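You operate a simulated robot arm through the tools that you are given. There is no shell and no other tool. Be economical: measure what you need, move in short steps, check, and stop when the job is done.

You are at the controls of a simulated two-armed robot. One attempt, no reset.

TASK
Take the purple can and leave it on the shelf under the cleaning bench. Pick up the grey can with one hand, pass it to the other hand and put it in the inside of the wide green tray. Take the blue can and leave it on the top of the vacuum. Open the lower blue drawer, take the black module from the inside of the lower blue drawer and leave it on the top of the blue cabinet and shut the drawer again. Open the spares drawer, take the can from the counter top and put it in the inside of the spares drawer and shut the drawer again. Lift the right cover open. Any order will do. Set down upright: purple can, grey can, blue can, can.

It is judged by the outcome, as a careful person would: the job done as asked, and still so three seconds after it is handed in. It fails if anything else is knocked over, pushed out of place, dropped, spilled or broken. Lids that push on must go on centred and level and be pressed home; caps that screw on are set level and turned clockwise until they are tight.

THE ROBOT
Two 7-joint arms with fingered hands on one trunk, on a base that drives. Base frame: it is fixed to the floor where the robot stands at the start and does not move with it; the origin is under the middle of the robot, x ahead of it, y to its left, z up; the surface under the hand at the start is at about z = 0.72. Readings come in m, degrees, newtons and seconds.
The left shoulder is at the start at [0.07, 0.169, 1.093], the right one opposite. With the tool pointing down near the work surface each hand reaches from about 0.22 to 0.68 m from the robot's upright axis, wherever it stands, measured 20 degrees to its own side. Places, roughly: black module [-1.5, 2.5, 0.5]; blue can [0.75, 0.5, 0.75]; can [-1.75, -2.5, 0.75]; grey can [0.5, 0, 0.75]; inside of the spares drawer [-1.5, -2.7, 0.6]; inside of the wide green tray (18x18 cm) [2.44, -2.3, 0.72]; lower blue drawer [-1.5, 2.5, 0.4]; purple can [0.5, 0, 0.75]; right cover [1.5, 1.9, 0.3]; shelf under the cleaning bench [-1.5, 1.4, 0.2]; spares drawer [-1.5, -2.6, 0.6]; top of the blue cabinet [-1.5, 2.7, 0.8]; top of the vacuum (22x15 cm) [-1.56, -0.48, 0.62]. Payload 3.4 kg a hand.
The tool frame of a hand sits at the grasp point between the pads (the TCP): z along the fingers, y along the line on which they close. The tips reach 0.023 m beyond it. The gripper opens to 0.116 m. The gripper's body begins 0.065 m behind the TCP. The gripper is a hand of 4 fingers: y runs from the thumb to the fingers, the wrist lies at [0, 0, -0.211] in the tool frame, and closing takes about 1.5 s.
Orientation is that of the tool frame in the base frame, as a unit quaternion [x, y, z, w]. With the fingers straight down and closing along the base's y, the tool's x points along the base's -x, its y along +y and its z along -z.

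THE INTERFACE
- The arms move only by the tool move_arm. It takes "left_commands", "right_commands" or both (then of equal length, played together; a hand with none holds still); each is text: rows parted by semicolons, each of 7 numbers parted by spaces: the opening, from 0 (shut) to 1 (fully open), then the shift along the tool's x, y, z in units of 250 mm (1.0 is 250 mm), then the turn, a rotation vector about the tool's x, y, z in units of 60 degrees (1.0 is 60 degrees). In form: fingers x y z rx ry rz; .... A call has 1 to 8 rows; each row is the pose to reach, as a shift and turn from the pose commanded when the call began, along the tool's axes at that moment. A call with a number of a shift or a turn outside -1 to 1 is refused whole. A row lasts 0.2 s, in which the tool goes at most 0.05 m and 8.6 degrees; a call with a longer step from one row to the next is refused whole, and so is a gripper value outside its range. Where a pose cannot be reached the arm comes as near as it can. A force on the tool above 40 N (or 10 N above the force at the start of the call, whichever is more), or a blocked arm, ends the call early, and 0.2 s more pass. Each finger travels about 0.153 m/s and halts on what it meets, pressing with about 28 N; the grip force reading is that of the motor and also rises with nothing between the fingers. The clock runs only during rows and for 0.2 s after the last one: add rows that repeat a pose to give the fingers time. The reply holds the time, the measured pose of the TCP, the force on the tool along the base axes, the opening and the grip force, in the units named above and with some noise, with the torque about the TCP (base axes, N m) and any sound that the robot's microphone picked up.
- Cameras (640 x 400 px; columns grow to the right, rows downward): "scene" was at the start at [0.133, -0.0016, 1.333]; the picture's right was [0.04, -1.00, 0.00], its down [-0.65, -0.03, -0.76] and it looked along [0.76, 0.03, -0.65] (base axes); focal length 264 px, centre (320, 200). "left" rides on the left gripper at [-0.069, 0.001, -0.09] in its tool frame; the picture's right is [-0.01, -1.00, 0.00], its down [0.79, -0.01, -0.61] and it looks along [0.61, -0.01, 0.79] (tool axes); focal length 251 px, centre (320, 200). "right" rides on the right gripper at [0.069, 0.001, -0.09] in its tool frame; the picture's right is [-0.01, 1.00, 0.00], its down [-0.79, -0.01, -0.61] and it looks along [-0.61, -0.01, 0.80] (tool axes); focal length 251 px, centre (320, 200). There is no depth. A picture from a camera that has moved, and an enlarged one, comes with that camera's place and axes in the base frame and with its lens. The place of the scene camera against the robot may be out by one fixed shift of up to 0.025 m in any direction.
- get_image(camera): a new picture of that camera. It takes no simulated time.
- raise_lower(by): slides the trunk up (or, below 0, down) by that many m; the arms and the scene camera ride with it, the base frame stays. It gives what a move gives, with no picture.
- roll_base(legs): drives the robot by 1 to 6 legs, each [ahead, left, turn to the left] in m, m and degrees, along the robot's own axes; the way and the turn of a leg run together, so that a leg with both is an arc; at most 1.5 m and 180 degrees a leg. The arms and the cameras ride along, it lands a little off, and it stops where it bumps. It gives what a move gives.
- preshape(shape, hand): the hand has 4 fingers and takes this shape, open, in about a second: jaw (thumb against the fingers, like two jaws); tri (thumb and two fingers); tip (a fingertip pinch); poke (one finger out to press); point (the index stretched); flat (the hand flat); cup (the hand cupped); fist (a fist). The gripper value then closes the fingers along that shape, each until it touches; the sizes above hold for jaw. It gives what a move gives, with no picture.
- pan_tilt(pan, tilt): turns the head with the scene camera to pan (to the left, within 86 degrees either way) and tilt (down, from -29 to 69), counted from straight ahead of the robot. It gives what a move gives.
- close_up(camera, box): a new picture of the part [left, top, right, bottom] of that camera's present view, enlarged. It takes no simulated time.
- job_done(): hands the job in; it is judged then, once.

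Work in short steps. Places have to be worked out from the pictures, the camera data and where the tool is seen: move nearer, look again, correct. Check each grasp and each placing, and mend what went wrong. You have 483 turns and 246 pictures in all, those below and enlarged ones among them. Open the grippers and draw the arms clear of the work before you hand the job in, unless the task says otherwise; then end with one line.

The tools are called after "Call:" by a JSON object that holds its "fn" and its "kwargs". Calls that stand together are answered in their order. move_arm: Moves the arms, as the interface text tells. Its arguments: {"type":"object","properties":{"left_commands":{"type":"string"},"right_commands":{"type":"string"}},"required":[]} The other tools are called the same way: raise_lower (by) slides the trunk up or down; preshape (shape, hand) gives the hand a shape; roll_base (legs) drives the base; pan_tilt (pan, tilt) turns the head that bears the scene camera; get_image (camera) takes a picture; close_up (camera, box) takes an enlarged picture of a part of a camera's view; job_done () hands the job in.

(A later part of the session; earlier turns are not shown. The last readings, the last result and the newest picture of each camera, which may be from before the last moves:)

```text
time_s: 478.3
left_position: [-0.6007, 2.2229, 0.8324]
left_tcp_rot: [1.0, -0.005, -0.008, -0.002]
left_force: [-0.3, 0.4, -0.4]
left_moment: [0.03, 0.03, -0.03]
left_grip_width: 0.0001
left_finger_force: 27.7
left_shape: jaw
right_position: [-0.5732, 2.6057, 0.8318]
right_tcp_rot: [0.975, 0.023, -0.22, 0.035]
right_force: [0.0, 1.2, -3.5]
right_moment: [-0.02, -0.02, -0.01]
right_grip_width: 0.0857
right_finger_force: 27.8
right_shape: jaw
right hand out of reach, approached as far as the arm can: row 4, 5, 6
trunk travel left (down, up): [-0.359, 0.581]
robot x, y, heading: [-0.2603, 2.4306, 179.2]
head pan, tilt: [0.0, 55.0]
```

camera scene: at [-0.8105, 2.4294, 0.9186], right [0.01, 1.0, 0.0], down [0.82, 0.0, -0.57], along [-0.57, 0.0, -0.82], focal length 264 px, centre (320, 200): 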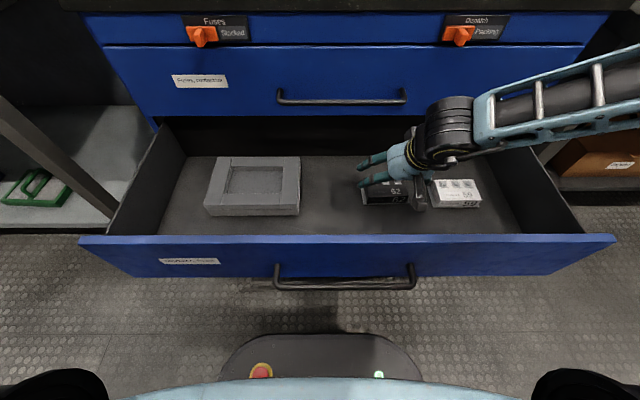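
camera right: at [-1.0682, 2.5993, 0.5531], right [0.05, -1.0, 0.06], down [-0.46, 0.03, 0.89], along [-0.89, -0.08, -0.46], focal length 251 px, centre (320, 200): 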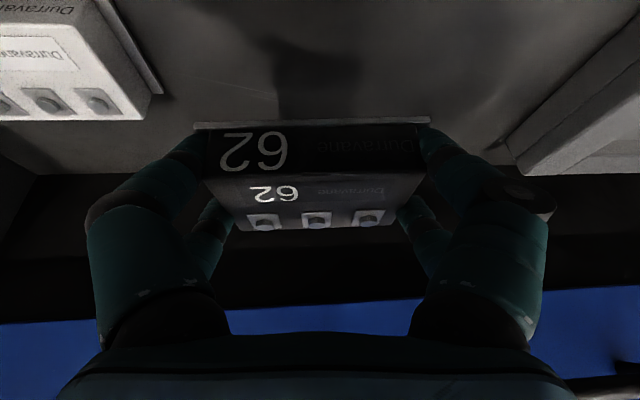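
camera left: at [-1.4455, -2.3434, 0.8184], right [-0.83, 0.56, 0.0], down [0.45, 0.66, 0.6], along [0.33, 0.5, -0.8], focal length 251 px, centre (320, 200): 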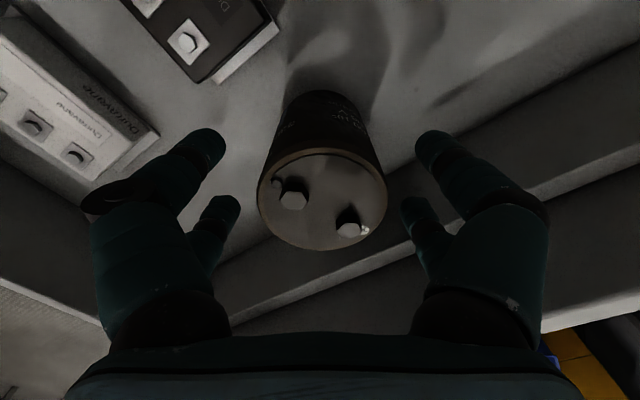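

Right is at a short reach, so the module stays clear of the cabinet while pushing. I lower and extend the left fist.

Call:
{"fn": "move_arm", "kwargs": {"left_commands": "0 -0.07 0 0.15 0 0 0;0 -0.14 0 0.3 0 0 0;0 -0.21 0 0.45 0 0 0;0 -0.28 0 0.6 0 0 0;0 -0.35 0 0.75 0 0 0;0 -0.42 0 0.9 0 0 0"}}

Call:
{"fn": "move_arm", "kwargs": {"left_commands": "0 -0.03 0 0.15 0 0 0;0 -0.06 0 0.3 0 0 0;0 -0.1 0 0.45 0 0 0"}}

```text
time_s: 479.7
left_position: [-0.7077, 2.226, 0.6106]
left_tcp_rot: [1.0, -0.005, -0.007, -0.003]
left_force: [-0.3, -0.2, -0.8]
left_moment: [0.02, 0.0, 0.0]
left_grip_width: 0.0
left_finger_force: 28.7
left_shape: jaw
right_position: [-0.5735, 2.6049, 0.8312]
right_tcp_rot: [0.975, 0.022, -0.219, 0.035]
right_force: [-0.2, 0.3, -2.9]
right_moment: [-0.04, -0.04, -0.02]
right_grip_width: 0.0859
right_finger_force: 27.9
right_shape: jaw
trunk travel left (down, up): [-0.359, 0.581]
robot x, y, heading: [-0.2574, 2.4288, 179.5]
head pan, tilt: [0.0, 55.0]
```

```text
time_s: 480.5
left_position: [-0.7278, 2.2165, 0.5106]
left_tcp_rot: [1.0, -0.005, -0.009, -0.002]
left_force: [0.9, 0.0, -0.1]
left_moment: [0.02, 0.03, 0.01]
left_grip_width: 0.0
left_finger_force: 28.2
left_shape: jaw
left hand out of reach, approached as far as the arm can: row 3
right_position: [-0.5733, 2.6047, 0.8324]
right_tcp_rot: [0.975, 0.023, -0.22, 0.035]
right_force: [-0.7, -0.1, -3.2]
right_moment: [0.02, -0.04, -0.02]
right_grip_width: 0.086
right_finger_force: 28.0
right_shape: jaw
trunk travel left (down, up): [-0.359, 0.581]
robot x, y, heading: [-0.2591, 2.4317, 179.5]
head pan, tilt: [0.0, 55.0]
```

The hand camera would lead in this pose, so I pitch the left fist 45° forward to let the fingertips lead.

Call:
{"fn": "move_arm", "kwargs": {"left_commands": "0 0 0 0 0 -0.13 0;0 0 0 0 0 -0.26 0;0 0 0 0 0 -0.39 0;0 0 0 0 0 -0.52 0;0 0 0 0 0 -0.65 0;0 0 0 0 0 -0.75 0"}}

Call:
{"fn": "raise_lower", "kwargs": {"by": -0.03}}

Call:
{"fn": "roll_base", "kwargs": {"legs": [[0.15, 0, 0]]}}

Call:
{"fn": "get_image", "kwargs": {"camera": "scene"}}

```text
time_s: 481.9
left_position: [-0.7141, 2.1485, 0.5844]
left_tcp_rot: [0.921, -0.005, -0.389, -0.005]
left_force: [0.0, 0.8, 0.3]
left_moment: [0.03, 0.0, -0.01]
left_grip_width: 0.0
left_finger_force: 27.9
left_shape: jaw
left hand out of reach, approached as far as the arm can: row 3, 4, 5, 6
right_position: [-0.5728, 2.6041, 0.8319]
right_tcp_rot: [0.975, 0.023, -0.219, 0.035]
right_force: [0.0, -0.6, -4.0]
right_moment: [-0.01, -0.03, 0.0]
right_grip_width: 0.0858
right_finger_force: 28.5
right_shape: jaw
trunk travel left (down, up): [-0.359, 0.581]
robot x, y, heading: [-0.2597, 2.4265, 179.2]
head pan, tilt: [0.0, 55.0]
```

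```text
time_s: 482.7
left_position: [-0.7134, 2.1475, 0.5537]
left_tcp_rot: [0.922, -0.006, -0.388, -0.006]
left_force: [1.6, -0.2, 0.0]
left_moment: [0.01, -0.03, 0.0]
left_grip_width: 0.0001
left_finger_force: 27.5
left_shape: jaw
right_position: [-0.573, 2.6047, 0.8011]
right_tcp_rot: [0.975, 0.022, -0.219, 0.034]
right_force: [-0.1, -0.3, -2.7]
right_moment: [0.0, -0.01, 0.0]
right_grip_width: 0.0857
right_finger_force: 27.9
right_shape: jaw
trunk travel left (down, up): [-0.329, 0.611]
robot x, y, heading: [-0.2589, 2.4326, 179.8]
head pan, tilt: [0.0, 55.0]
```

```text
time_s: 484.1
left_position: [-0.867, 2.15, 0.5539]
left_tcp_rot: [0.922, -0.007, -0.388, -0.007]
left_force: [0.1, 0.2, -0.1]
left_moment: [0.0, 0.03, 0.0]
left_grip_width: 0.0
left_finger_force: 28.2
left_shape: jaw
right_position: [-0.7253, 2.6073, 0.8002]
right_tcp_rot: [0.975, 0.021, -0.219, 0.035]
right_force: [-0.2, -0.1, -3.0]
right_moment: [-0.01, -0.08, -0.01]
right_grip_width: 0.0857
right_finger_force: 27.7
right_shape: jaw
trunk travel left (down, up): [-0.329, 0.611]
robot x, y, heading: [-0.408, 2.4315, 179.3]
head pan, tilt: [0.0, 55.0]
```

```text
59 pictures are left
camera scene: at [-0.5353, 2.4288, 1.0424], right [0.01, 1.0, 0.0], down [0.82, -0.01, -0.57], along [-0.57, 0.01, -0.82], focal length 264 px, centre (320, 200)
```

scene: 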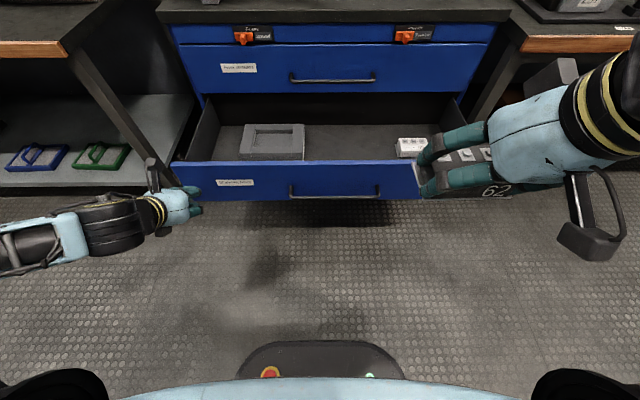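

The fist is a bit left and high. I lower 6 cm, shift 10 cm right, then push.

Call:
{"fn": "raise_lower", "kwargs": {"by": -0.06}}

Call:
{"fn": "roll_base", "kwargs": {"legs": [[0, -0.1, 0], [0.2, 0, 0]]}}

Call:
{"fn": "get_image", "kwargs": {"camera": "scene"}}

```text
time_s: 485.1
left_position: [-0.8675, 2.1496, 0.495]
left_tcp_rot: [0.922, -0.006, -0.388, -0.005]
left_force: [0.4, -0.5, -0.8]
left_moment: [-0.01, 0.0, 0.01]
left_grip_width: 0.0001
left_finger_force: 27.8
left_shape: jaw
right_position: [-0.7244, 2.607, 0.7422]
right_tcp_rot: [0.975, 0.022, -0.219, 0.035]
right_force: [0.2, 0.1, -3.7]
right_moment: [-0.01, -0.05, 0.02]
right_grip_width: 0.0857
right_finger_force: 27.6
right_shape: jaw
trunk travel left (down, up): [-0.269, 0.671]
robot x, y, heading: [-0.4069, 2.4299, 179.4]
head pan, tilt: [0.0, 55.0]
```

```text
time_s: 487.4
left_position: [-1.0703, 2.255, 0.4954]
left_tcp_rot: [0.922, -0.007, -0.387, -0.006]
left_force: [-0.6, -1.0, -0.1]
left_moment: [0.03, 0.01, 0.01]
left_grip_width: 0.0001
left_finger_force: 28.0
left_shape: jaw
right_position: [-0.9277, 2.7115, 0.7408]
right_tcp_rot: [0.975, 0.02, -0.219, 0.034]
right_force: [-0.4, -0.1, -3.0]
right_moment: [0.02, -0.05, -0.03]
right_grip_width: 0.0856
right_finger_force: 27.8
right_shape: jaw
trunk travel left (down, up): [-0.269, 0.671]
robot x, y, heading: [-0.6116, 2.5352, 179.2]
head pan, tilt: [0.0, 55.0]
```

```text
58 pictures are left
camera scene: at [-0.7379, 2.5325, 0.9825], right [0.01, 1.0, 0.0], down [0.82, -0.01, -0.57], along [-0.57, 0.01, -0.82], focal length 264 px, centre (320, 200)
```

scene: 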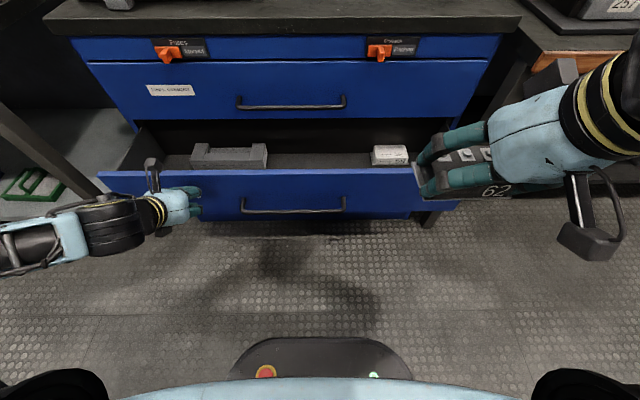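

Closing smoothly. I push on, in two steps.

Call:
{"fn": "roll_base", "kwargs": {"legs": [[0.17, 0, 0]]}}

Call:
{"fn": "roll_base", "kwargs": {"legs": [[0.045, 0, 0]]}}

Call:
{"fn": "get_image", "kwargs": {"camera": "scene"}}

```text
time_s: 488.9
left_position: [-1.2436, 2.2592, 0.4947]
left_tcp_rot: [0.922, -0.009, -0.386, -0.007]
left_force: [0.1, -0.5, 0.3]
left_moment: [0.0, -0.02, -0.03]
left_grip_width: 0.0
left_finger_force: 27.9
left_shape: jaw
right_position: [-1.1004, 2.7152, 0.7408]
right_tcp_rot: [0.975, 0.019, -0.219, 0.035]
right_force: [-0.3, -1.2, -3.0]
right_moment: [-0.01, -0.05, 0.01]
right_grip_width: 0.0858
right_finger_force: 27.7
right_shape: jaw
trunk travel left (down, up): [-0.269, 0.671]
robot x, y, heading: [-0.7864, 2.5413, 179.0]
head pan, tilt: [0.0, 55.0]
```

```text
time_s: 489.7
left_position: [-1.2522, 2.2601, 0.4901]
left_tcp_rot: [0.926, -0.007, -0.378, -0.009]
left_force: [9.1, 1.1, 1.0]
left_moment: [0.04, 0.06, -0.03]
left_grip_width: 0.0
left_finger_force: 27.6
left_shape: jaw
right_position: [-1.114, 2.7146, 0.7415]
right_tcp_rot: [0.975, 0.021, -0.218, 0.034]
right_force: [-0.2, -0.7, -3.2]
right_moment: [-0.01, -0.04, 0.01]
right_grip_width: 0.0857
right_finger_force: 27.7
right_shape: jaw
trunk travel left (down, up): [-0.269, 0.671]
robot x, y, heading: [-0.8014, 2.5417, 179.2]
head pan, tilt: [0.0, 55.0]
stopped in leg 1: the force on the tool passed its limit at 84 N (the readings are from after the stop); the commanded pose is now the measured one
```

```text
57 pictures are left
camera scene: at [-0.9238, 2.5354, 0.9827], right [0.01, 1.0, 0.0], down [0.82, -0.01, -0.57], along [-0.57, 0.01, -0.82], focal length 264 px, centre (320, 200)
```

scene: 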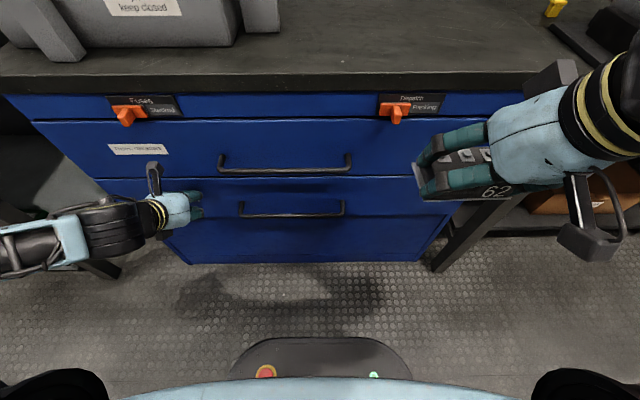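

The drawer is shut. I back off, raise, and fold the left arm up.

Call:
{"fn": "roll_base", "kwargs": {"legs": [[-0.3, 0, 0]]}}

Call:
{"fn": "raise_lower", "kwargs": {"by": 0.22}}

Call:
{"fn": "move_arm", "kwargs": {"left_commands": "0.3 -0.03 0 -0.15 0 0 0;0.3 -0.07 0 -0.3 0 0 0;0.3 -0.11 0 -0.45 0 0 0;0.3 -0.15 0 -0.6 0 0 0;0.3 -0.19 0 -0.75 0 0 0"}}

Call:
{"fn": "move_arm", "kwargs": {"left_commands": "0.3 -0.03 0 -0.15 0 0 0;0.3 -0.07 0 -0.3 0 0 0;0.3 -0.11 0 -0.45 0 0 0;0.3 -0.15 0 -0.6 0 0 0;0.3 -0.19 0 -0.75 0 0 0"}}

```text
time_s: 491.7
left_position: [-0.9546, 2.2554, 0.4894]
left_tcp_rot: [0.925, -0.008, -0.38, -0.009]
left_force: [-0.8, 0.2, -0.1]
left_moment: [0.0, 0.01, -0.02]
left_grip_width: 0.0002
left_finger_force: 27.7
left_shape: jaw
right_position: [-0.8154, 2.7108, 0.7412]
right_tcp_rot: [0.975, 0.02, -0.218, 0.034]
right_force: [0.2, 0.2, -3.2]
right_moment: [-0.01, -0.02, -0.02]
right_grip_width: 0.0856
right_finger_force: 28.6
right_shape: jaw
trunk travel left (down, up): [-0.269, 0.671]
robot x, y, heading: [-0.5006, 2.5383, 179.3]
head pan, tilt: [0.0, 55.0]
```

```text
time_s: 494.1
left_position: [-0.9547, 2.2562, 0.7094]
left_tcp_rot: [0.925, -0.006, -0.38, -0.007]
left_force: [-0.1, -0.4, -0.2]
left_moment: [0.0, 0.01, 0.0]
left_grip_width: 0.0
left_finger_force: 27.8
left_shape: jaw
right_position: [-0.8152, 2.7106, 0.9619]
right_tcp_rot: [0.975, 0.019, -0.218, 0.033]
right_force: [0.4, -0.1, -3.4]
right_moment: [-0.04, -0.07, -0.01]
right_grip_width: 0.0857
right_finger_force: 28.2
right_shape: jaw
trunk travel left (down, up): [-0.489, 0.451]
robot x, y, heading: [-0.5032, 2.5364, 179.1]
head pan, tilt: [0.0, 55.0]
```

```text
time_s: 495.3
left_position: [-0.9312, 2.2245, 0.9046]
left_tcp_rot: [0.926, -0.008, -0.378, -0.009]
left_force: [0.2, -0.4, -0.5]
left_moment: [0.0, -0.03, 0.03]
left_grip_width: 0.0344
left_finger_force: 0.1
left_shape: jaw
left hand out of reach, approached as far as the arm can: row 2, 3, 4, 5
right_position: [-0.8146, 2.7105, 0.9597]
right_tcp_rot: [0.975, 0.019, -0.219, 0.033]
right_force: [-0.1, 0.0, -3.6]
right_moment: [0.03, -0.05, 0.0]
right_grip_width: 0.0858
right_finger_force: 27.7
right_shape: jaw
trunk travel left (down, up): [-0.489, 0.451]
robot x, y, heading: [-0.4996, 2.5363, 179.3]
head pan, tilt: [0.0, 55.0]
```

```text
time_s: 496.5
left_position: [-0.8319, 2.2177, 1.0708]
left_tcp_rot: [0.925, -0.008, -0.38, -0.009]
left_force: [0.0, 0.0, 1.1]
left_moment: [0.0, -0.03, 0.02]
left_grip_width: 0.0347
left_finger_force: 0.0
left_shape: jaw
left hand out of reach, approached as far as the arm can: row 1
right_position: [-0.8154, 2.7118, 0.9606]
right_tcp_rot: [0.975, 0.019, -0.22, 0.033]
right_force: [0.0, -0.8, -3.6]
right_moment: [-0.01, -0.04, -0.03]
right_grip_width: 0.0855
right_finger_force: 27.6
right_shape: jaw
trunk travel left (down, up): [-0.489, 0.451]
robot x, y, heading: [-0.4986, 2.5387, 179.3]
head pan, tilt: [0.0, 55.0]
```

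Left is clear. I extend the right hand and approach the cabinet, then view the top.

Call:
{"fn": "move_arm", "kwargs": {"right_commands": "0 -0.16 0 0.077 0 0 0;0 -0.32 0 0.155 0 0 0;0 -0.48 0 0.23 0 0 0;0 -0.62 0 0.3 0 0 0"}}

Call:
{"fn": "roll_base", "kwargs": {"legs": [[0.3, 0, 0]]}}

Call:
{"fn": "pan_tilt", "kwargs": {"pan": -10, "tilt": 40}}

Call:
{"fn": "get_image", "kwargs": {"camera": "scene"}}

```text
time_s: 497.5
left_position: [-0.8354, 2.2184, 1.0688]
left_tcp_rot: [0.926, -0.008, -0.378, -0.009]
left_force: [-0.7, -0.6, -0.3]
left_moment: [0.0, 0.04, 0.03]
left_grip_width: 0.0345
left_finger_force: 0.0
left_shape: jaw
right_position: [-0.9883, 2.7042, 0.9577]
right_tcp_rot: [0.975, 0.021, -0.218, 0.034]
right_force: [0.4, 0.6, -3.7]
right_moment: [-0.03, -0.04, 0.01]
right_grip_width: 0.0858
right_finger_force: 27.6
right_shape: jaw
trunk travel left (down, up): [-0.489, 0.451]
robot x, y, heading: [-0.503, 2.5371, 179.0]
head pan, tilt: [0.0, 55.0]
```

```text
time_s: 499.5
left_position: [-1.1384, 2.2238, 1.0691]
left_tcp_rot: [0.925, -0.007, -0.379, -0.008]
left_force: [0.9, 0.0, -0.2]
left_moment: [-0.02, -0.01, 0.0]
left_grip_width: 0.0346
left_finger_force: 0.0
left_shape: jaw
right_position: [-1.2915, 2.7092, 0.9588]
right_tcp_rot: [0.975, 0.021, -0.219, 0.034]
right_force: [0.5, -0.1, -4.2]
right_moment: [-0.02, -0.05, -0.01]
right_grip_width: 0.0857
right_finger_force: 27.7
right_shape: jaw
trunk travel left (down, up): [-0.489, 0.451]
robot x, y, heading: [-0.8042, 2.54, 179.1]
head pan, tilt: [0.0, 55.0]
```

```text
time_s: 500.3
left_position: [-1.1375, 2.2224, 1.0706]
left_tcp_rot: [0.925, -0.007, -0.38, -0.007]
left_force: [-0.3, -0.4, -0.3]
left_moment: [-0.01, -0.01, 0.01]
left_grip_width: 0.0345
left_finger_force: 0.0
left_shape: jaw
right_position: [-1.2893, 2.7088, 0.9581]
right_tcp_rot: [0.975, 0.021, -0.218, 0.033]
right_force: [0.6, -1.0, -3.0]
right_moment: [0.05, -0.03, 0.03]
right_grip_width: 0.0859
right_finger_force: 27.7
right_shape: jaw
trunk travel left (down, up): [-0.489, 0.451]
robot x, y, heading: [-0.807, 2.5381, 179.3]
head pan, tilt: [-10.0, 40.0]
```

```text
56 pictures are left
camera scene: at [-0.9408, 2.5506, 1.2232], right [0.19, 0.98, 0.0], down [0.63, -0.12, -0.77], along [-0.75, 0.14, -0.64], focal length 264 px, centre (320, 200)
```

scene: 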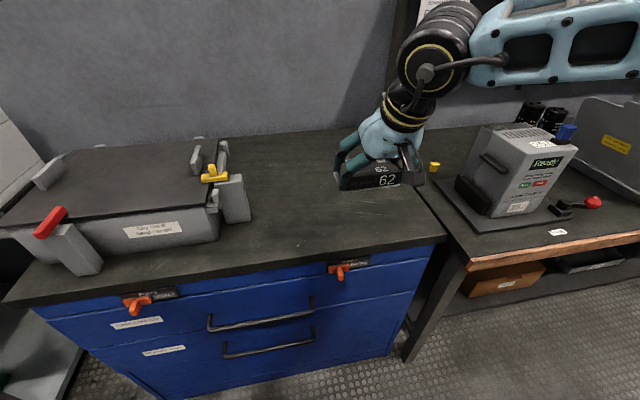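

The right half of the top is free. I drive 16 cm forward so the module is over about (-1.45, 2.71), then lower.

Call:
{"fn": "roll_base", "kwargs": {"legs": [[0.16, 0, 0]]}}

Call:
{"fn": "raise_lower", "kwargs": {"by": -0.08}}

Call:
{"fn": "get_image", "kwargs": {"camera": "scene"}}

```text
time_s: 501.7
left_position: [-1.302, 2.2256, 1.0698]
left_tcp_rot: [0.925, -0.008, -0.38, -0.008]
left_force: [-0.4, 0.0, -0.3]
left_moment: [-0.02, -0.03, -0.01]
left_grip_width: 0.0344
left_finger_force: 0.0
left_shape: jaw
right_position: [-1.4528, 2.7124, 0.9599]
right_tcp_rot: [0.975, 0.019, -0.219, 0.033]
right_force: [0.6, -0.1, -3.7]
right_moment: [0.01, -0.04, -0.01]
right_grip_width: 0.0858
right_finger_force: 28.2
right_shape: jaw
trunk travel left (down, up): [-0.489, 0.451]
robot x, y, heading: [-0.9707, 2.5438, 179.0]
head pan, tilt: [-10.0, 40.0]
```

```text
time_s: 502.9
left_position: [-1.3008, 2.2257, 0.9888]
left_tcp_rot: [0.925, -0.007, -0.379, -0.008]
left_force: [-1.0, 0.7, -1.5]
left_moment: [0.03, 0.0, -0.04]
left_grip_width: 0.0344
left_finger_force: 0.0
left_shape: jaw
right_position: [-1.4524, 2.7125, 0.8787]
right_tcp_rot: [0.975, 0.018, -0.219, 0.034]
right_force: [0.3, -0.3, -3.7]
right_moment: [-0.01, -0.02, -0.02]
right_grip_width: 0.0855
right_finger_force: 27.8
right_shape: jaw
trunk travel left (down, up): [-0.409, 0.531]
robot x, y, heading: [-0.9679, 2.5429, 178.6]
head pan, tilt: [-10.0, 40.0]
```

```text
55 pictures are left
camera scene: at [-1.1034, 2.5536, 1.1433], right [0.19, 0.98, 0.0], down [0.63, -0.12, -0.77], along [-0.75, 0.15, -0.64], focal length 264 px, centre (320, 200)
```

scene: 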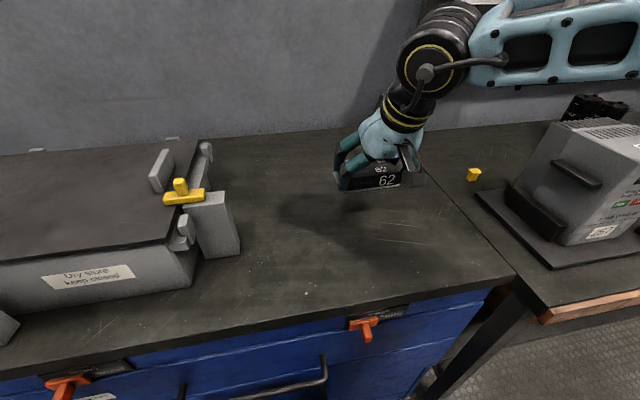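

I pull the left hand back/up a little for safety, and lower the module toward the top.

Call:
{"fn": "move_arm", "kwargs": {"left_commands": "0.3 0 0 -0.15 0 0 0;0.3 0 0 -0.3 0 0 0;0.3 0 0 -0.4 0 0 0"}}

Call:
{"fn": "raise_lower", "kwargs": {"by": -0.035}}

Call:
{"fn": "raise_lower", "kwargs": {"by": -0.012}}

```text
time_s: 503.7
left_position: [-1.2317, 2.2247, 1.0633]
left_tcp_rot: [0.925, -0.008, -0.379, -0.008]
left_force: [-0.4, 0.0, 0.5]
left_moment: [-0.01, 0.02, 0.05]
left_grip_width: 0.0345
left_finger_force: 0.1
left_shape: jaw
right_position: [-1.4527, 2.7119, 0.8796]
right_tcp_rot: [0.975, 0.018, -0.218, 0.033]
right_force: [0.0, -0.1, -2.6]
right_moment: [0.03, -0.03, 0.02]
right_grip_width: 0.0856
right_finger_force: 27.8
right_shape: jaw
trunk travel left (down, up): [-0.409, 0.531]
robot x, y, heading: [-0.9676, 2.541, 179.0]
head pan, tilt: [-10.0, 40.0]
```

```text
time_s: 504.5
left_position: [-1.2319, 2.2232, 1.0268]
left_tcp_rot: [0.925, -0.008, -0.379, -0.009]
left_force: [0.4, -0.2, 0.8]
left_moment: [-0.01, -0.01, -0.01]
left_grip_width: 0.0345
left_finger_force: 0.1
left_shape: jaw
right_position: [-1.454, 2.7127, 0.8442]
right_tcp_rot: [0.975, 0.019, -0.22, 0.033]
right_force: [1.4, -0.1, -3.0]
right_moment: [-0.04, -0.05, 0.0]
right_grip_width: 0.0859
right_finger_force: 27.7
right_shape: jaw
trunk travel left (down, up): [-0.374, 0.566]
robot x, y, heading: [-0.9674, 2.5386, 178.8]
head pan, tilt: [-10.0, 40.0]
```

```text
time_s: 505.1
left_position: [-1.232, 2.2229, 1.0159]
left_tcp_rot: [0.925, -0.008, -0.379, -0.008]
left_force: [-0.4, 1.2, 0.2]
left_moment: [-0.03, 0.01, 0.04]
left_grip_width: 0.0343
left_finger_force: 0.1
left_shape: jaw
right_position: [-1.4527, 2.7126, 0.8326]
right_tcp_rot: [0.975, 0.019, -0.219, 0.034]
right_force: [-0.3, 0.2, -4.5]
right_moment: [0.0, -0.05, -0.02]
right_grip_width: 0.0857
right_finger_force: 27.6
right_shape: jaw
trunk travel left (down, up): [-0.362, 0.578]
robot x, y, heading: [-0.9687, 2.5429, 178.9]
head pan, tilt: [-10.0, 40.0]
```

Call:
{"fn": "raise_lower", "kwargs": {"by": -0.012}}

Call:
{"fn": "get_image", "kwargs": {"camera": "right"}}

```text
time_s: 505.7
left_position: [-1.2326, 2.2242, 1.0021]
left_tcp_rot: [0.925, -0.008, -0.379, -0.009]
left_force: [-0.3, -0.6, -0.6]
left_moment: [0.0, 0.01, 0.02]
left_grip_width: 0.0347
left_finger_force: 0.0
left_shape: jaw
right_position: [-1.4534, 2.712, 0.8199]
right_tcp_rot: [0.975, 0.018, -0.219, 0.033]
right_force: [0.2, -0.8, -3.3]
right_moment: [-0.01, -0.08, -0.01]
right_grip_width: 0.0855
right_finger_force: 28.0
right_shape: jaw
trunk travel left (down, up): [-0.35, 0.59]
robot x, y, heading: [-0.9696, 2.5409, 179.0]
head pan, tilt: [-10.0, 40.0]
```

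```text
54 pictures are left
camera right: at [-1.3522, 2.7197, 0.8707], right [0.04, -1.0, 0.06], down [-0.46, 0.03, 0.89], along [-0.89, -0.07, -0.46], focal length 251 px, centre (320, 200)
```

right: 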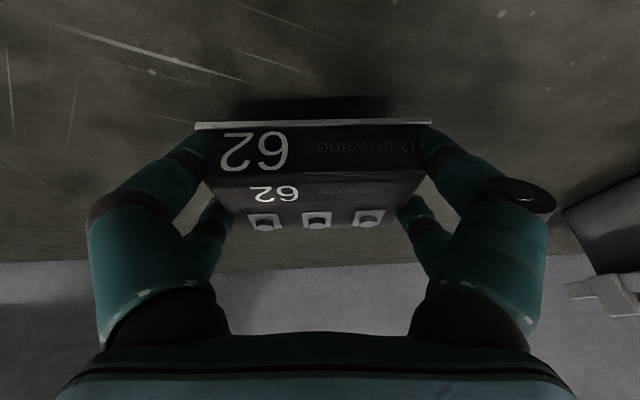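

Close to the surface (dark contact shadow). Small steps until contact.

Call:
{"fn": "raise_lower", "kwargs": {"by": -0.008}}

Call:
{"fn": "raise_lower", "kwargs": {"by": -0.006}}

Call:
{"fn": "raise_lower", "kwargs": {"by": -0.005}}

```text
time_s: 506.3
left_position: [-1.2321, 2.2232, 0.9939]
left_tcp_rot: [0.926, -0.008, -0.378, -0.009]
left_force: [0.5, 0.5, -0.2]
left_moment: [-0.02, 0.0, 0.02]
left_grip_width: 0.0345
left_finger_force: 0.1
left_shape: jaw
right_position: [-1.4523, 2.712, 0.8112]
right_tcp_rot: [0.975, 0.019, -0.219, 0.034]
right_force: [0.0, 0.3, -3.0]
right_moment: [0.0, -0.06, 0.01]
right_grip_width: 0.0856
right_finger_force: 28.1
right_shape: jaw
trunk travel left (down, up): [-0.342, 0.598]
robot x, y, heading: [-0.9675, 2.5409, 179.0]
head pan, tilt: [-10.0, 40.0]
```

```text
time_s: 506.8
left_position: [-1.2314, 2.2251, 0.9891]
left_tcp_rot: [0.925, -0.008, -0.379, -0.009]
left_force: [-1.0, 1.2, -0.5]
left_moment: [-0.02, 0.01, 0.01]
left_grip_width: 0.0342
left_finger_force: 0.0
left_shape: jaw
right_position: [-1.4506, 2.713, 0.8056]
right_tcp_rot: [0.975, 0.019, -0.219, 0.032]
right_force: [0.5, 0.8, -3.2]
right_moment: [-0.04, -0.06, 0.0]
right_grip_width: 0.0857
right_finger_force: 28.1
right_shape: jaw
trunk travel left (down, up): [-0.336, 0.604]
robot x, y, heading: [-0.9655, 2.5414, 179.2]
head pan, tilt: [-10.0, 40.0]
```

```text
time_s: 507.4
left_position: [-1.2319, 2.223, 0.9838]
left_tcp_rot: [0.925, -0.007, -0.38, -0.008]
left_force: [0.2, 0.4, 0.4]
left_moment: [0.02, -0.04, 0.02]
left_grip_width: 0.0346
left_finger_force: 0.2
left_shape: jaw
right_position: [-1.4527, 2.7119, 0.8018]
right_tcp_rot: [0.975, 0.018, -0.218, 0.033]
right_force: [0.2, -0.3, -2.7]
right_moment: [0.01, -0.09, -0.04]
right_grip_width: 0.0857
right_finger_force: 28.3
right_shape: jaw
trunk travel left (down, up): [-0.331, 0.609]
robot x, y, heading: [-0.9687, 2.541, 179.1]
head pan, tilt: [-10.0, 40.0]
```

Call:
{"fn": "raise_lower", "kwargs": {"by": -0.006}}

Call:
{"fn": "raise_lower", "kwargs": {"by": -0.006}}

Call:
{"fn": "raise_lower", "kwargs": {"by": -0.006}}

```text
time_s: 507.9
left_position: [-1.2331, 2.224, 0.977]
left_tcp_rot: [0.925, -0.009, -0.379, -0.009]
left_force: [-0.8, -0.1, 0.4]
left_moment: [0.01, 0.0, -0.02]
left_grip_width: 0.0345
left_finger_force: 0.1
left_shape: jaw
right_position: [-1.4529, 2.7118, 0.7943]
right_tcp_rot: [0.975, 0.018, -0.218, 0.033]
right_force: [0.3, -1.0, -3.0]
right_moment: [0.01, -0.05, -0.03]
right_grip_width: 0.0859
right_finger_force: 28.6
right_shape: jaw
trunk travel left (down, up): [-0.325, 0.615]
robot x, y, heading: [-0.9649, 2.5417, 178.8]
head pan, tilt: [-10.0, 40.0]
```

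```text
time_s: 508.4
left_position: [-1.2293, 2.2234, 0.9731]
left_tcp_rot: [0.925, -0.009, -0.379, -0.01]
left_force: [1.1, 0.2, 0.4]
left_moment: [-0.01, 0.01, 0.01]
left_grip_width: 0.0345
left_finger_force: 0.1
left_shape: jaw
right_position: [-1.4518, 2.7116, 0.7922]
right_tcp_rot: [0.974, 0.018, -0.222, 0.032]
right_force: [-2.9, 2.6, 22.9]
right_moment: [1.47, -0.21, 0.21]
right_grip_width: 0.0853
right_finger_force: 27.8
right_shape: jaw
trunk travel left (down, up): [-0.319, 0.621]
robot x, y, heading: [-0.9677, 2.5441, 179.0]
head pan, tilt: [-10.0, 40.0]
```

```text
time_s: 508.9
left_position: [-1.2301, 2.2229, 0.9689]
left_tcp_rot: [0.925, -0.008, -0.381, -0.009]
left_force: [0.2, 0.2, -0.2]
left_moment: [0.0, 0.01, -0.02]
left_grip_width: 0.0346
left_finger_force: 0.0
left_shape: jaw
right_position: [-1.4515, 2.7111, 0.7924]
right_tcp_rot: [0.973, 0.019, -0.227, 0.034]
right_force: [4.0, 1.0, 18.6]
right_moment: [1.25, -0.35, -0.13]
right_grip_width: 0.0841
right_finger_force: 27.8
right_shape: jaw
trunk travel left (down, up): [-0.316, 0.624]
robot x, y, heading: [-0.9709, 2.5405, 178.9]
head pan, tilt: [-10.0, 40.0]
stopped: the force on the tool passed its limit at 44 N (the readings are from after the stop); the commanded pose is now the measured one
```

Contact with the top at z≈0.755. I ease up 3 mm and open fully, then look.

Call:
{"fn": "raise_lower", "kwargs": {"by": 0.003}}

Call:
{"fn": "move_arm", "kwargs": {"right_commands": "0.8 0 0 0 0 0 0;0.9 0 0 0 0 0 0;1 0 0 0 0 0 0;1 0 0 0 0 0 0"}}

Call:
{"fn": "raise_lower", "kwargs": {"by": 0.15}}

Call:
{"fn": "get_image", "kwargs": {"camera": "right"}}

```text
time_s: 509.4
left_position: [-1.2312, 2.2228, 0.9716]
left_tcp_rot: [0.925, -0.008, -0.38, -0.009]
left_force: [-0.5, -0.1, 0.2]
left_moment: [0.03, 0.0, -0.01]
left_grip_width: 0.0344
left_finger_force: 0.0
left_shape: jaw
right_position: [-1.4526, 2.7126, 0.7928]
right_tcp_rot: [0.974, 0.021, -0.223, 0.034]
right_force: [4.2, 0.3, 8.0]
right_moment: [0.63, -0.18, -0.17]
right_grip_width: 0.0844
right_finger_force: 27.9
right_shape: jaw
trunk travel left (down, up): [-0.319, 0.621]
robot x, y, heading: [-0.97, 2.5464, 179.0]
head pan, tilt: [-10.0, 40.0]
```

```text
time_s: 510.4
left_position: [-1.2308, 2.2226, 0.9712]
left_tcp_rot: [0.925, -0.008, -0.381, -0.009]
left_force: [0.0, 0.8, 0.2]
left_moment: [0.01, -0.01, 0.01]
left_grip_width: 0.0343
left_finger_force: 0.1
left_shape: jaw
right_position: [-1.4535, 2.7125, 0.7924]
right_tcp_rot: [0.974, 0.02, -0.224, 0.033]
right_force: [0.9, -1.7, 5.1]
right_moment: [0.29, -0.06, -0.09]
right_grip_width: 0.1158
right_finger_force: 0.1
right_shape: jaw
trunk travel left (down, up): [-0.319, 0.621]
robot x, y, heading: [-0.9674, 2.539, 178.9]
head pan, tilt: [-10.0, 40.0]
```

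```text
time_s: 512.1
left_position: [-1.2314, 2.2233, 1.122]
left_tcp_rot: [0.925, -0.008, -0.38, -0.009]
left_force: [0.3, 0.5, 0.1]
left_moment: [-0.02, 0.0, -0.01]
left_grip_width: 0.0345
left_finger_force: 0.1
left_shape: jaw
right_position: [-1.4541, 2.7113, 0.9411]
right_tcp_rot: [0.974, 0.019, -0.222, 0.033]
right_force: [0.0, -0.2, -0.8]
right_moment: [-0.02, -0.03, 0.05]
right_grip_width: 0.1159
right_finger_force: 0.0
right_shape: jaw
trunk travel left (down, up): [-0.469, 0.471]
robot x, y, heading: [-0.9703, 2.5416, 179.1]
head pan, tilt: [-10.0, 40.0]
```

```text
53 pictures are left
camera right: at [-1.3531, 2.7196, 0.992], right [0.04, -1.0, 0.06], down [-0.45, 0.03, 0.89], along [-0.89, -0.07, -0.45], focal length 251 px, centre (320, 200)
```

right: 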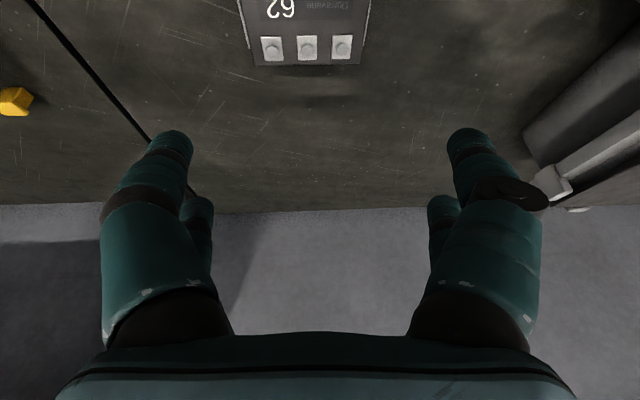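

The module rests on the cabinet top. Last task: the cover. I back off, turn around and look toward the crate.

Call:
{"fn": "roll_base", "kwargs": {"legs": [[-0.55, 0, 0], [0, 0.5, 0], [0, 0, 90], [0, 0, 90]]}}

Call:
{"fn": "pan_tilt", "kwargs": {"pan": 0, "tilt": 30}}

Call:
{"fn": "get_image", "kwargs": {"camera": "scene"}}

```text
time_s: 525.4
left_position: [-0.1575, 2.3517, 1.1214]
left_tcp_rot: [0.012, 0.925, -0.011, 0.379]
left_force: [-0.3, -0.3, -0.7]
left_moment: [0.01, -0.02, 0.0]
left_grip_width: 0.0346
left_finger_force: 0.1
left_shape: jaw
right_position: [0.0599, 1.8608, 0.9432]
right_tcp_rot: [-0.016, 0.974, 0.032, 0.223]
right_force: [-0.2, -0.2, -0.4]
right_moment: [0.0, 0.02, 0.0]
right_grip_width: 0.116
right_finger_force: 0.1
right_shape: jaw
trunk travel left (down, up): [-0.469, 0.471]
robot x, y, heading: [-0.4233, 2.0353, -1.7]
head pan, tilt: [-10.0, 40.0]
```

```text
time_s: 526.1
left_position: [-0.1574, 2.3509, 1.1215]
left_tcp_rot: [0.012, 0.925, -0.011, 0.379]
left_force: [0.3, 0.1, -0.1]
left_moment: [0.03, 0.01, 0.01]
left_grip_width: 0.0345
left_finger_force: 0.1
left_shape: jaw
right_position: [0.0615, 1.8622, 0.9408]
right_tcp_rot: [-0.015, 0.974, 0.033, 0.223]
right_force: [0.1, 0.2, -0.3]
right_moment: [0.02, 0.01, 0.02]
right_grip_width: 0.1159
right_finger_force: 0.0
right_shape: jaw
trunk travel left (down, up): [-0.469, 0.471]
robot x, y, heading: [-0.4197, 2.0331, -1.4]
head pan, tilt: [0.0, 30.0]
```

```text
52 pictures are left
camera scene: at [-0.2854, 2.0271, 1.2186], right [-0.03, -1.0, 0.0], down [-0.5, 0.01, -0.87], along [0.87, -0.02, -0.5], focal length 264 px, centre (320, 200)
```

scene: 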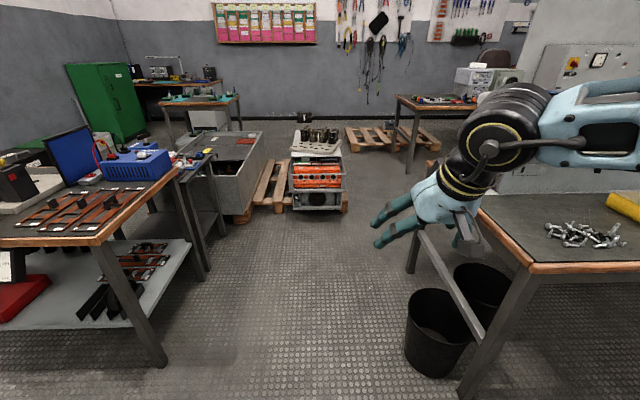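

The device with orange front parts at about (1.6, 2.0) matches. I zoom in on it.

Call:
{"fn": "close_up", "kwargs": {"camera": "scene", "box": [270, 115, 370, 225]}}

```text
3.64 times, centred on (320, 170) of scene
camera zoom: at [-0.2854, 2.0271, 1.2186], right [-0.03, -1.0, 0.0], down [-0.5, 0.01, -0.87], along [0.87, -0.02, -0.5], focal length 961 px, centre (320, 309)
```

zoom: 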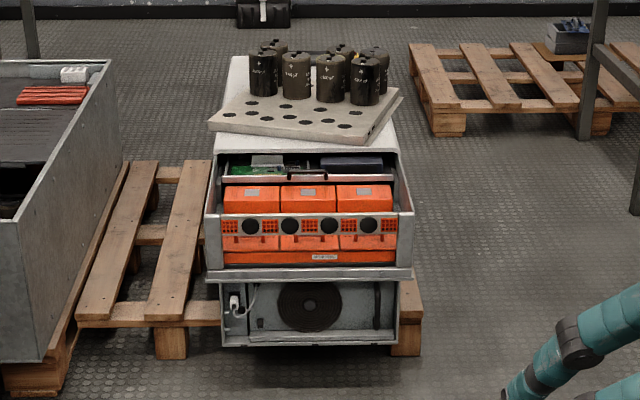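

I drive ahead 1.0 m between the tables to see the covers better.

Call:
{"fn": "roll_base", "kwargs": {"legs": [[1.0, 0.02, 1.4]]}}

Call:
{"fn": "pan_tilt", "kwargs": {"pan": 0, "tilt": 42}}

Call:
{"fn": "close_up", "kwargs": {"camera": "scene", "box": [230, 60, 430, 260]}}

```text
time_s: 531.3
left_position: [0.8359, 2.3602, 1.1214]
left_tcp_rot: [0.004, 0.925, -0.008, 0.379]
left_force: [0.5, 1.1, 0.6]
left_moment: [0.03, 0.01, -0.06]
left_grip_width: 0.0345
left_finger_force: 0.1
left_shape: jaw
right_position: [1.0623, 1.8722, 0.9414]
right_tcp_rot: [-0.024, 0.974, 0.034, 0.222]
right_force: [-0.3, -0.3, 0.4]
right_moment: [0.03, -0.01, 0.05]
right_grip_width: 0.1159
right_finger_force: 0.1
right_shape: jaw
trunk travel left (down, up): [-0.469, 0.471]
robot x, y, heading: [0.5749, 2.0431, -0.6]
head pan, tilt: [0.0, 30.0]
```

```text
time_s: 532.1
left_position: [0.8366, 2.3586, 1.1217]
left_tcp_rot: [0.004, 0.925, -0.007, 0.379]
left_force: [0.2, 0.6, 1.1]
left_moment: [0.01, 0.01, 0.02]
left_grip_width: 0.0344
left_finger_force: 0.1
left_shape: jaw
right_position: [1.0624, 1.8745, 0.9421]
right_tcp_rot: [-0.024, 0.974, 0.034, 0.224]
right_force: [-0.1, -0.3, 0.8]
right_moment: [0.01, 0.0, -0.02]
right_grip_width: 0.116
right_finger_force: 0.0
right_shape: jaw
trunk travel left (down, up): [-0.469, 0.471]
robot x, y, heading: [0.5776, 2.0376, -0.2]
head pan, tilt: [0.0, 42.0]
```

```text
2.00 times, centred on (330, 160) of scene
camera zoom: at [0.7076, 2.0329, 1.2004], right [-0.01, -1.0, 0.0], down [-0.67, 0.01, -0.74], along [0.74, -0.01, -0.67], focal length 528 px, centre (300, 280)
```

zoom: 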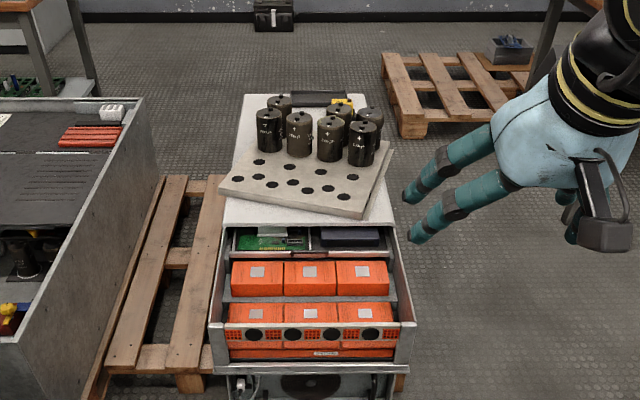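

I move nearer and look down at the orange parts in detail.

Call:
{"fn": "roll_base", "kwargs": {"legs": [[0.3, 0, 0]]}}

Call:
{"fn": "close_up", "kwargs": {"camera": "scene", "box": [230, 110, 430, 310]}}

Call:
{"fn": "get_image", "kwargs": {"camera": "right"}}

```text
time_s: 534.1
left_position: [1.1333, 2.3574, 1.1203]
left_tcp_rot: [0.003, 0.925, -0.006, 0.379]
left_force: [0.8, 0.3, 0.8]
left_moment: [-0.03, 0.01, -0.01]
left_grip_width: 0.0345
left_finger_force: 0.1
left_shape: jaw
right_position: [1.3599, 1.8697, 0.9414]
right_tcp_rot: [-0.024, 0.974, 0.034, 0.223]
right_force: [-0.2, 0.3, -0.3]
right_moment: [-0.02, 0.04, -0.01]
right_grip_width: 0.1158
right_finger_force: 0.1
right_shape: jaw
trunk travel left (down, up): [-0.469, 0.471]
robot x, y, heading: [0.8692, 2.0394, -0.3]
head pan, tilt: [0.0, 42.0]
```

```text
2.00 times, centred on (330, 210) of scene
camera zoom: at [1.0042, 2.0307, 1.2003], right [-0.01, -1.0, 0.0], down [-0.67, 0.0, -0.74], along [0.74, -0.01, -0.67], focal length 528 px, centre (300, 180)
```

zoom: 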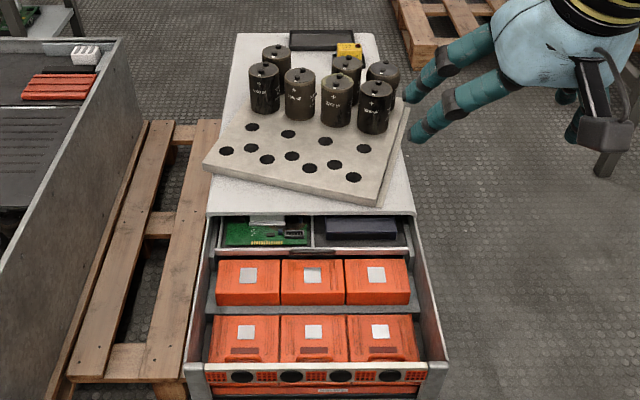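

```text
48 pictures are left
camera right: at [1.2593, 1.8624, 0.9919], right [-0.05, 1.0, 0.06], down [0.45, -0.03, 0.89], along [0.89, 0.08, -0.45], focal length 251 px, centre (320, 200)
```

right: 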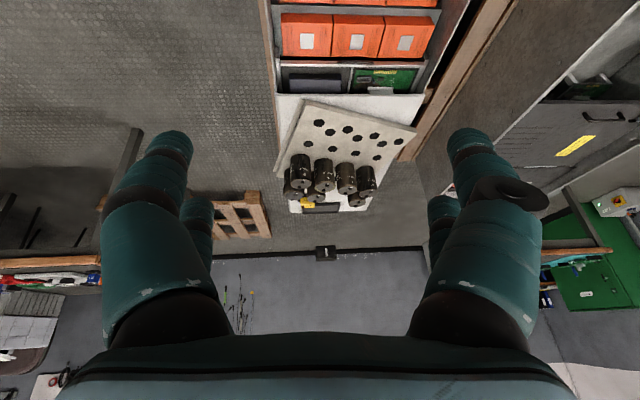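

The front row has three orange covers with white labels and front tabs; the right one is near (1.51, 1.88). I lower the trunk for a better look at its tab and hinge.

Call:
{"fn": "raise_lower", "kwargs": {"by": -0.2}}

Call:
{"fn": "close_up", "kwargs": {"camera": "scene", "box": [290, 130, 400, 240]}}

```text
time_s: 536.3
left_position: [1.1317, 2.3582, 0.9212]
left_tcp_rot: [0.003, 0.925, -0.007, 0.38]
left_force: [0.2, -0.3, -0.2]
left_moment: [-0.01, -0.02, -0.04]
left_grip_width: 0.0347
left_finger_force: 0.0
left_shape: jaw
right_position: [1.3603, 1.8714, 0.7434]
right_tcp_rot: [-0.024, 0.974, 0.035, 0.224]
right_force: [-0.1, 0.4, 0.1]
right_moment: [-0.03, -0.01, -0.01]
right_grip_width: 0.116
right_finger_force: 0.0
right_shape: jaw
trunk travel left (down, up): [-0.269, 0.671]
robot x, y, heading: [0.8715, 2.0357, -0.6]
head pan, tilt: [0.0, 42.0]
```

```text
3.64 times, centred on (345, 185) of scene
camera zoom: at [1.0036, 2.0307, 1.0004], right [-0.01, -1.0, 0.0], down [-0.67, 0.0, -0.74], along [0.74, -0.01, -0.67], focal length 961 px, centre (229, 254)
```

zoom: 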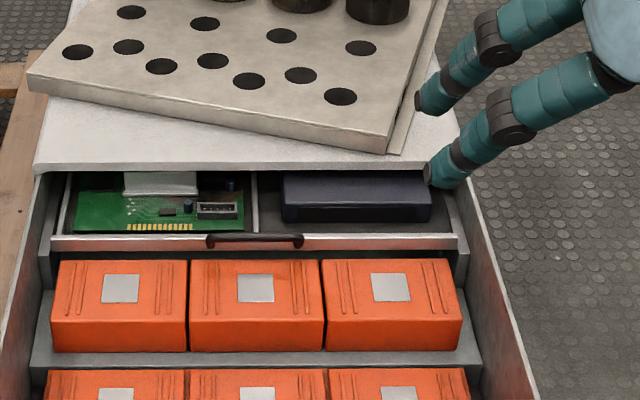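

Call:
{"fn": "close_up", "kwargs": {"camera": "scene", "box": [290, 205, 420, 335]}}

```text
3.08 times, centred on (355, 270) of scene
camera zoom: at [1.0036, 2.0307, 1.0004], right [-0.01, -1.0, 0.0], down [-0.67, 0.0, -0.74], along [0.74, -0.01, -0.67], focal length 813 px, centre (212, -15)
```

zoom: 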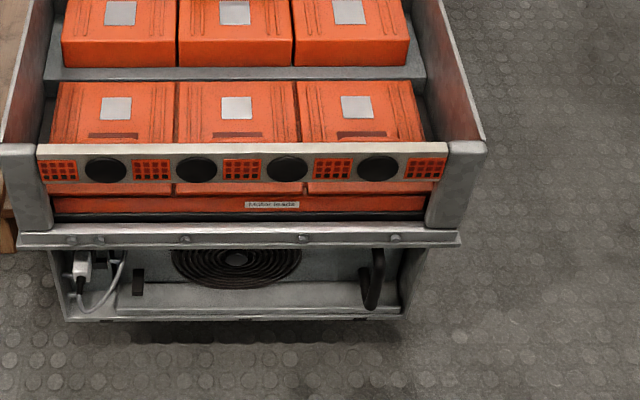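

I look with the right hand camera, which is near the covers now.

Call:
{"fn": "get_image", "kwargs": {"camera": "right"}}

```text
45 pictures are left
camera right: at [1.2588, 1.8624, 0.7921], right [-0.05, 1.0, 0.06], down [0.45, -0.03, 0.89], along [0.89, 0.08, -0.45], focal length 251 px, centre (320, 200)
```

right: 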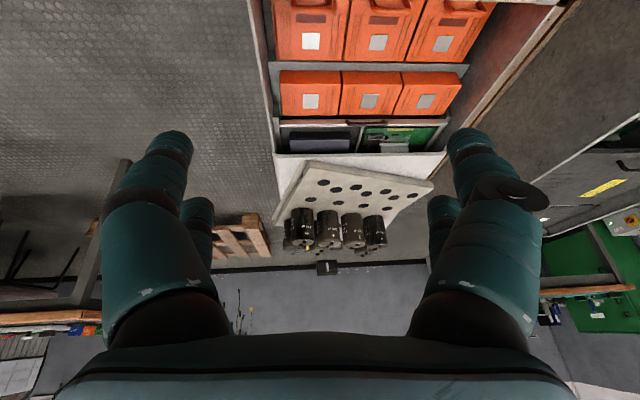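

Call:
{"fn": "close_up", "kwargs": {"camera": "right", "box": [250, 0, 430, 120]}}

```text
3.33 times, centred on (340, 60) of right
camera zoom: at [1.2588, 1.8624, 0.7921], right [-0.05, 1.0, 0.06], down [0.45, -0.03, 0.89], along [0.89, 0.08, -0.45], focal length 838 px, centre (253, 667)
```

zoom: 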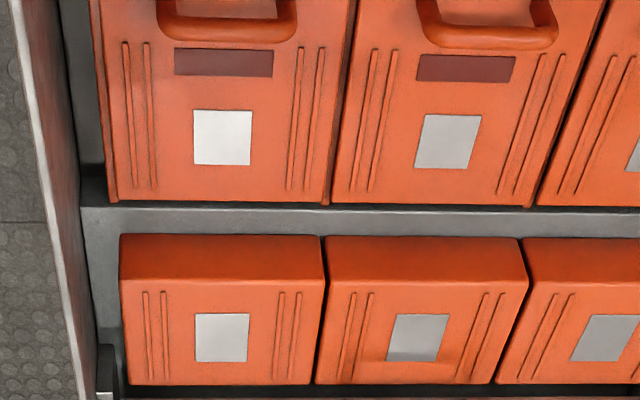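

The front-row covers have loop handles at their front edge. I lower 10 cm for a second view to triangulate the right cover's handle.

Call:
{"fn": "raise_lower", "kwargs": {"by": -0.1}}

Call:
{"fn": "roll_base", "kwargs": {"legs": [[-0.15, 0, 0]]}}

Call:
{"fn": "get_image", "kwargs": {"camera": "right"}}

```text
time_s: 537.6
left_position: [1.1324, 2.3574, 0.8214]
left_tcp_rot: [0.004, 0.925, -0.008, 0.379]
left_force: [0.1, -0.1, -0.7]
left_moment: [-0.02, 0.0, -0.01]
left_grip_width: 0.0342
left_finger_force: 0.0
left_shape: jaw
right_position: [1.358, 1.8704, 0.6417]
right_tcp_rot: [-0.024, 0.974, 0.035, 0.224]
right_force: [-0.3, -0.2, 0.4]
right_moment: [0.02, 0.0, 0.04]
right_grip_width: 0.1161
right_finger_force: 0.1
right_shape: jaw
trunk travel left (down, up): [-0.169, 0.771]
robot x, y, heading: [0.8701, 2.0382, -0.3]
head pan, tilt: [0.0, 42.0]
```

```text
time_s: 539.0
left_position: [0.983, 2.3583, 0.8218]
left_tcp_rot: [0.003, 0.925, -0.007, 0.379]
left_force: [-0.8, -0.1, 0.2]
left_moment: [0.02, -0.01, 0.05]
left_grip_width: 0.0347
left_finger_force: 0.1
left_shape: jaw
right_position: [1.2097, 1.871, 0.6425]
right_tcp_rot: [-0.024, 0.974, 0.034, 0.223]
right_force: [0.2, 0.1, 0.1]
right_moment: [0.02, -0.01, 0.02]
right_grip_width: 0.1157
right_finger_force: 0.0
right_shape: jaw
trunk travel left (down, up): [-0.169, 0.771]
robot x, y, heading: [0.7213, 2.0349, -0.6]
head pan, tilt: [0.0, 42.0]
```

```text
43 pictures are left
camera right: at [1.11, 1.8635, 0.6923], right [-0.05, 1.0, 0.06], down [0.45, -0.03, 0.89], along [0.89, 0.08, -0.45], focal length 251 px, centre (320, 200)
```

right: 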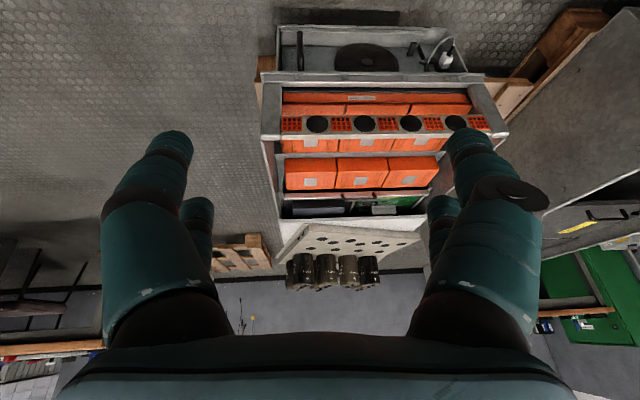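

Call:
{"fn": "close_up", "kwargs": {"camera": "right", "box": [260, 80, 400, 200]}}

```text
3.33 times, centred on (330, 140) of right
camera zoom: at [1.11, 1.8635, 0.6923], right [-0.05, 1.0, 0.06], down [0.45, -0.03, 0.89], along [0.89, 0.08, -0.45], focal length 838 px, centre (287, 400)
```

zoom: 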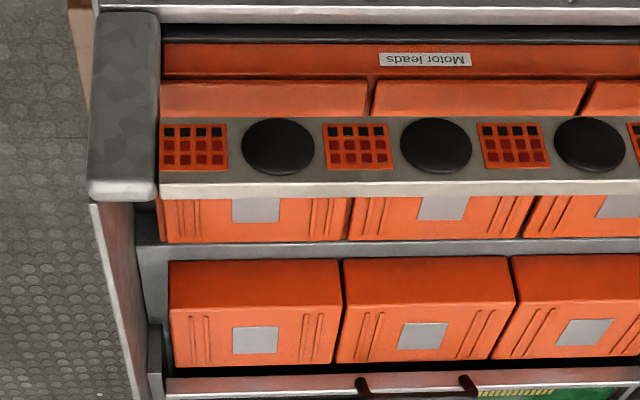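

The handles hide behind the fan strip from here. I raise and shift to get the full loop handle in view.

Call:
{"fn": "raise_lower", "kwargs": {"by": 0.12}}

Call:
{"fn": "roll_base", "kwargs": {"legs": [[0.08, 0, 0]]}}

Call:
{"fn": "close_up", "kwargs": {"camera": "right", "box": [260, 0, 400, 120]}}

```text
time_s: 540.5
left_position: [0.9845, 2.3588, 0.9417]
left_tcp_rot: [0.004, 0.925, -0.007, 0.379]
left_force: [-0.2, 0.1, 0.2]
left_moment: [-0.01, -0.04, -0.02]
left_grip_width: 0.0345
left_finger_force: 0.0
left_shape: jaw
right_position: [1.2105, 1.8724, 0.7622]
right_tcp_rot: [-0.024, 0.974, 0.034, 0.223]
right_force: [0.0, 0.1, 0.4]
right_moment: [0.01, 0.04, 0.02]
right_grip_width: 0.1161
right_finger_force: 0.1
right_shape: jaw
trunk travel left (down, up): [-0.289, 0.651]
robot x, y, heading: [0.7226, 2.0363, -0.4]
head pan, tilt: [0.0, 42.0]
```

```text
time_s: 541.5
left_position: [1.0637, 2.3568, 0.942]
left_tcp_rot: [0.003, 0.925, -0.006, 0.379]
left_force: [-0.2, 0.9, 0.9]
left_moment: [0.01, 0.01, 0.02]
left_grip_width: 0.0345
left_finger_force: 0.0
left_shape: jaw
right_position: [1.2899, 1.8713, 0.762]
right_tcp_rot: [-0.025, 0.974, 0.034, 0.222]
right_force: [1.5, -0.4, -0.3]
right_moment: [0.03, 0.02, 0.01]
right_grip_width: 0.1158
right_finger_force: 0.2
right_shape: jaw
trunk travel left (down, up): [-0.289, 0.651]
robot x, y, heading: [0.8002, 2.0378, -0.5]
head pan, tilt: [0.0, 42.0]
```

```text
3.33 times, centred on (330, 60) of right
camera zoom: at [1.1905, 1.8631, 0.8116], right [-0.06, 1.0, 0.06], down [0.45, -0.03, 0.89], along [0.89, 0.08, -0.45], focal length 838 px, centre (287, 667)
```

zoom: 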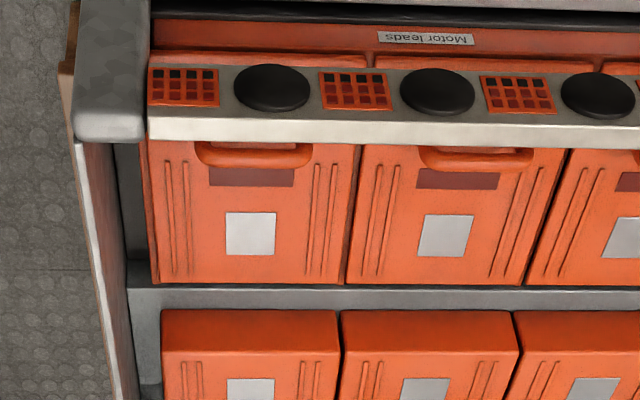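

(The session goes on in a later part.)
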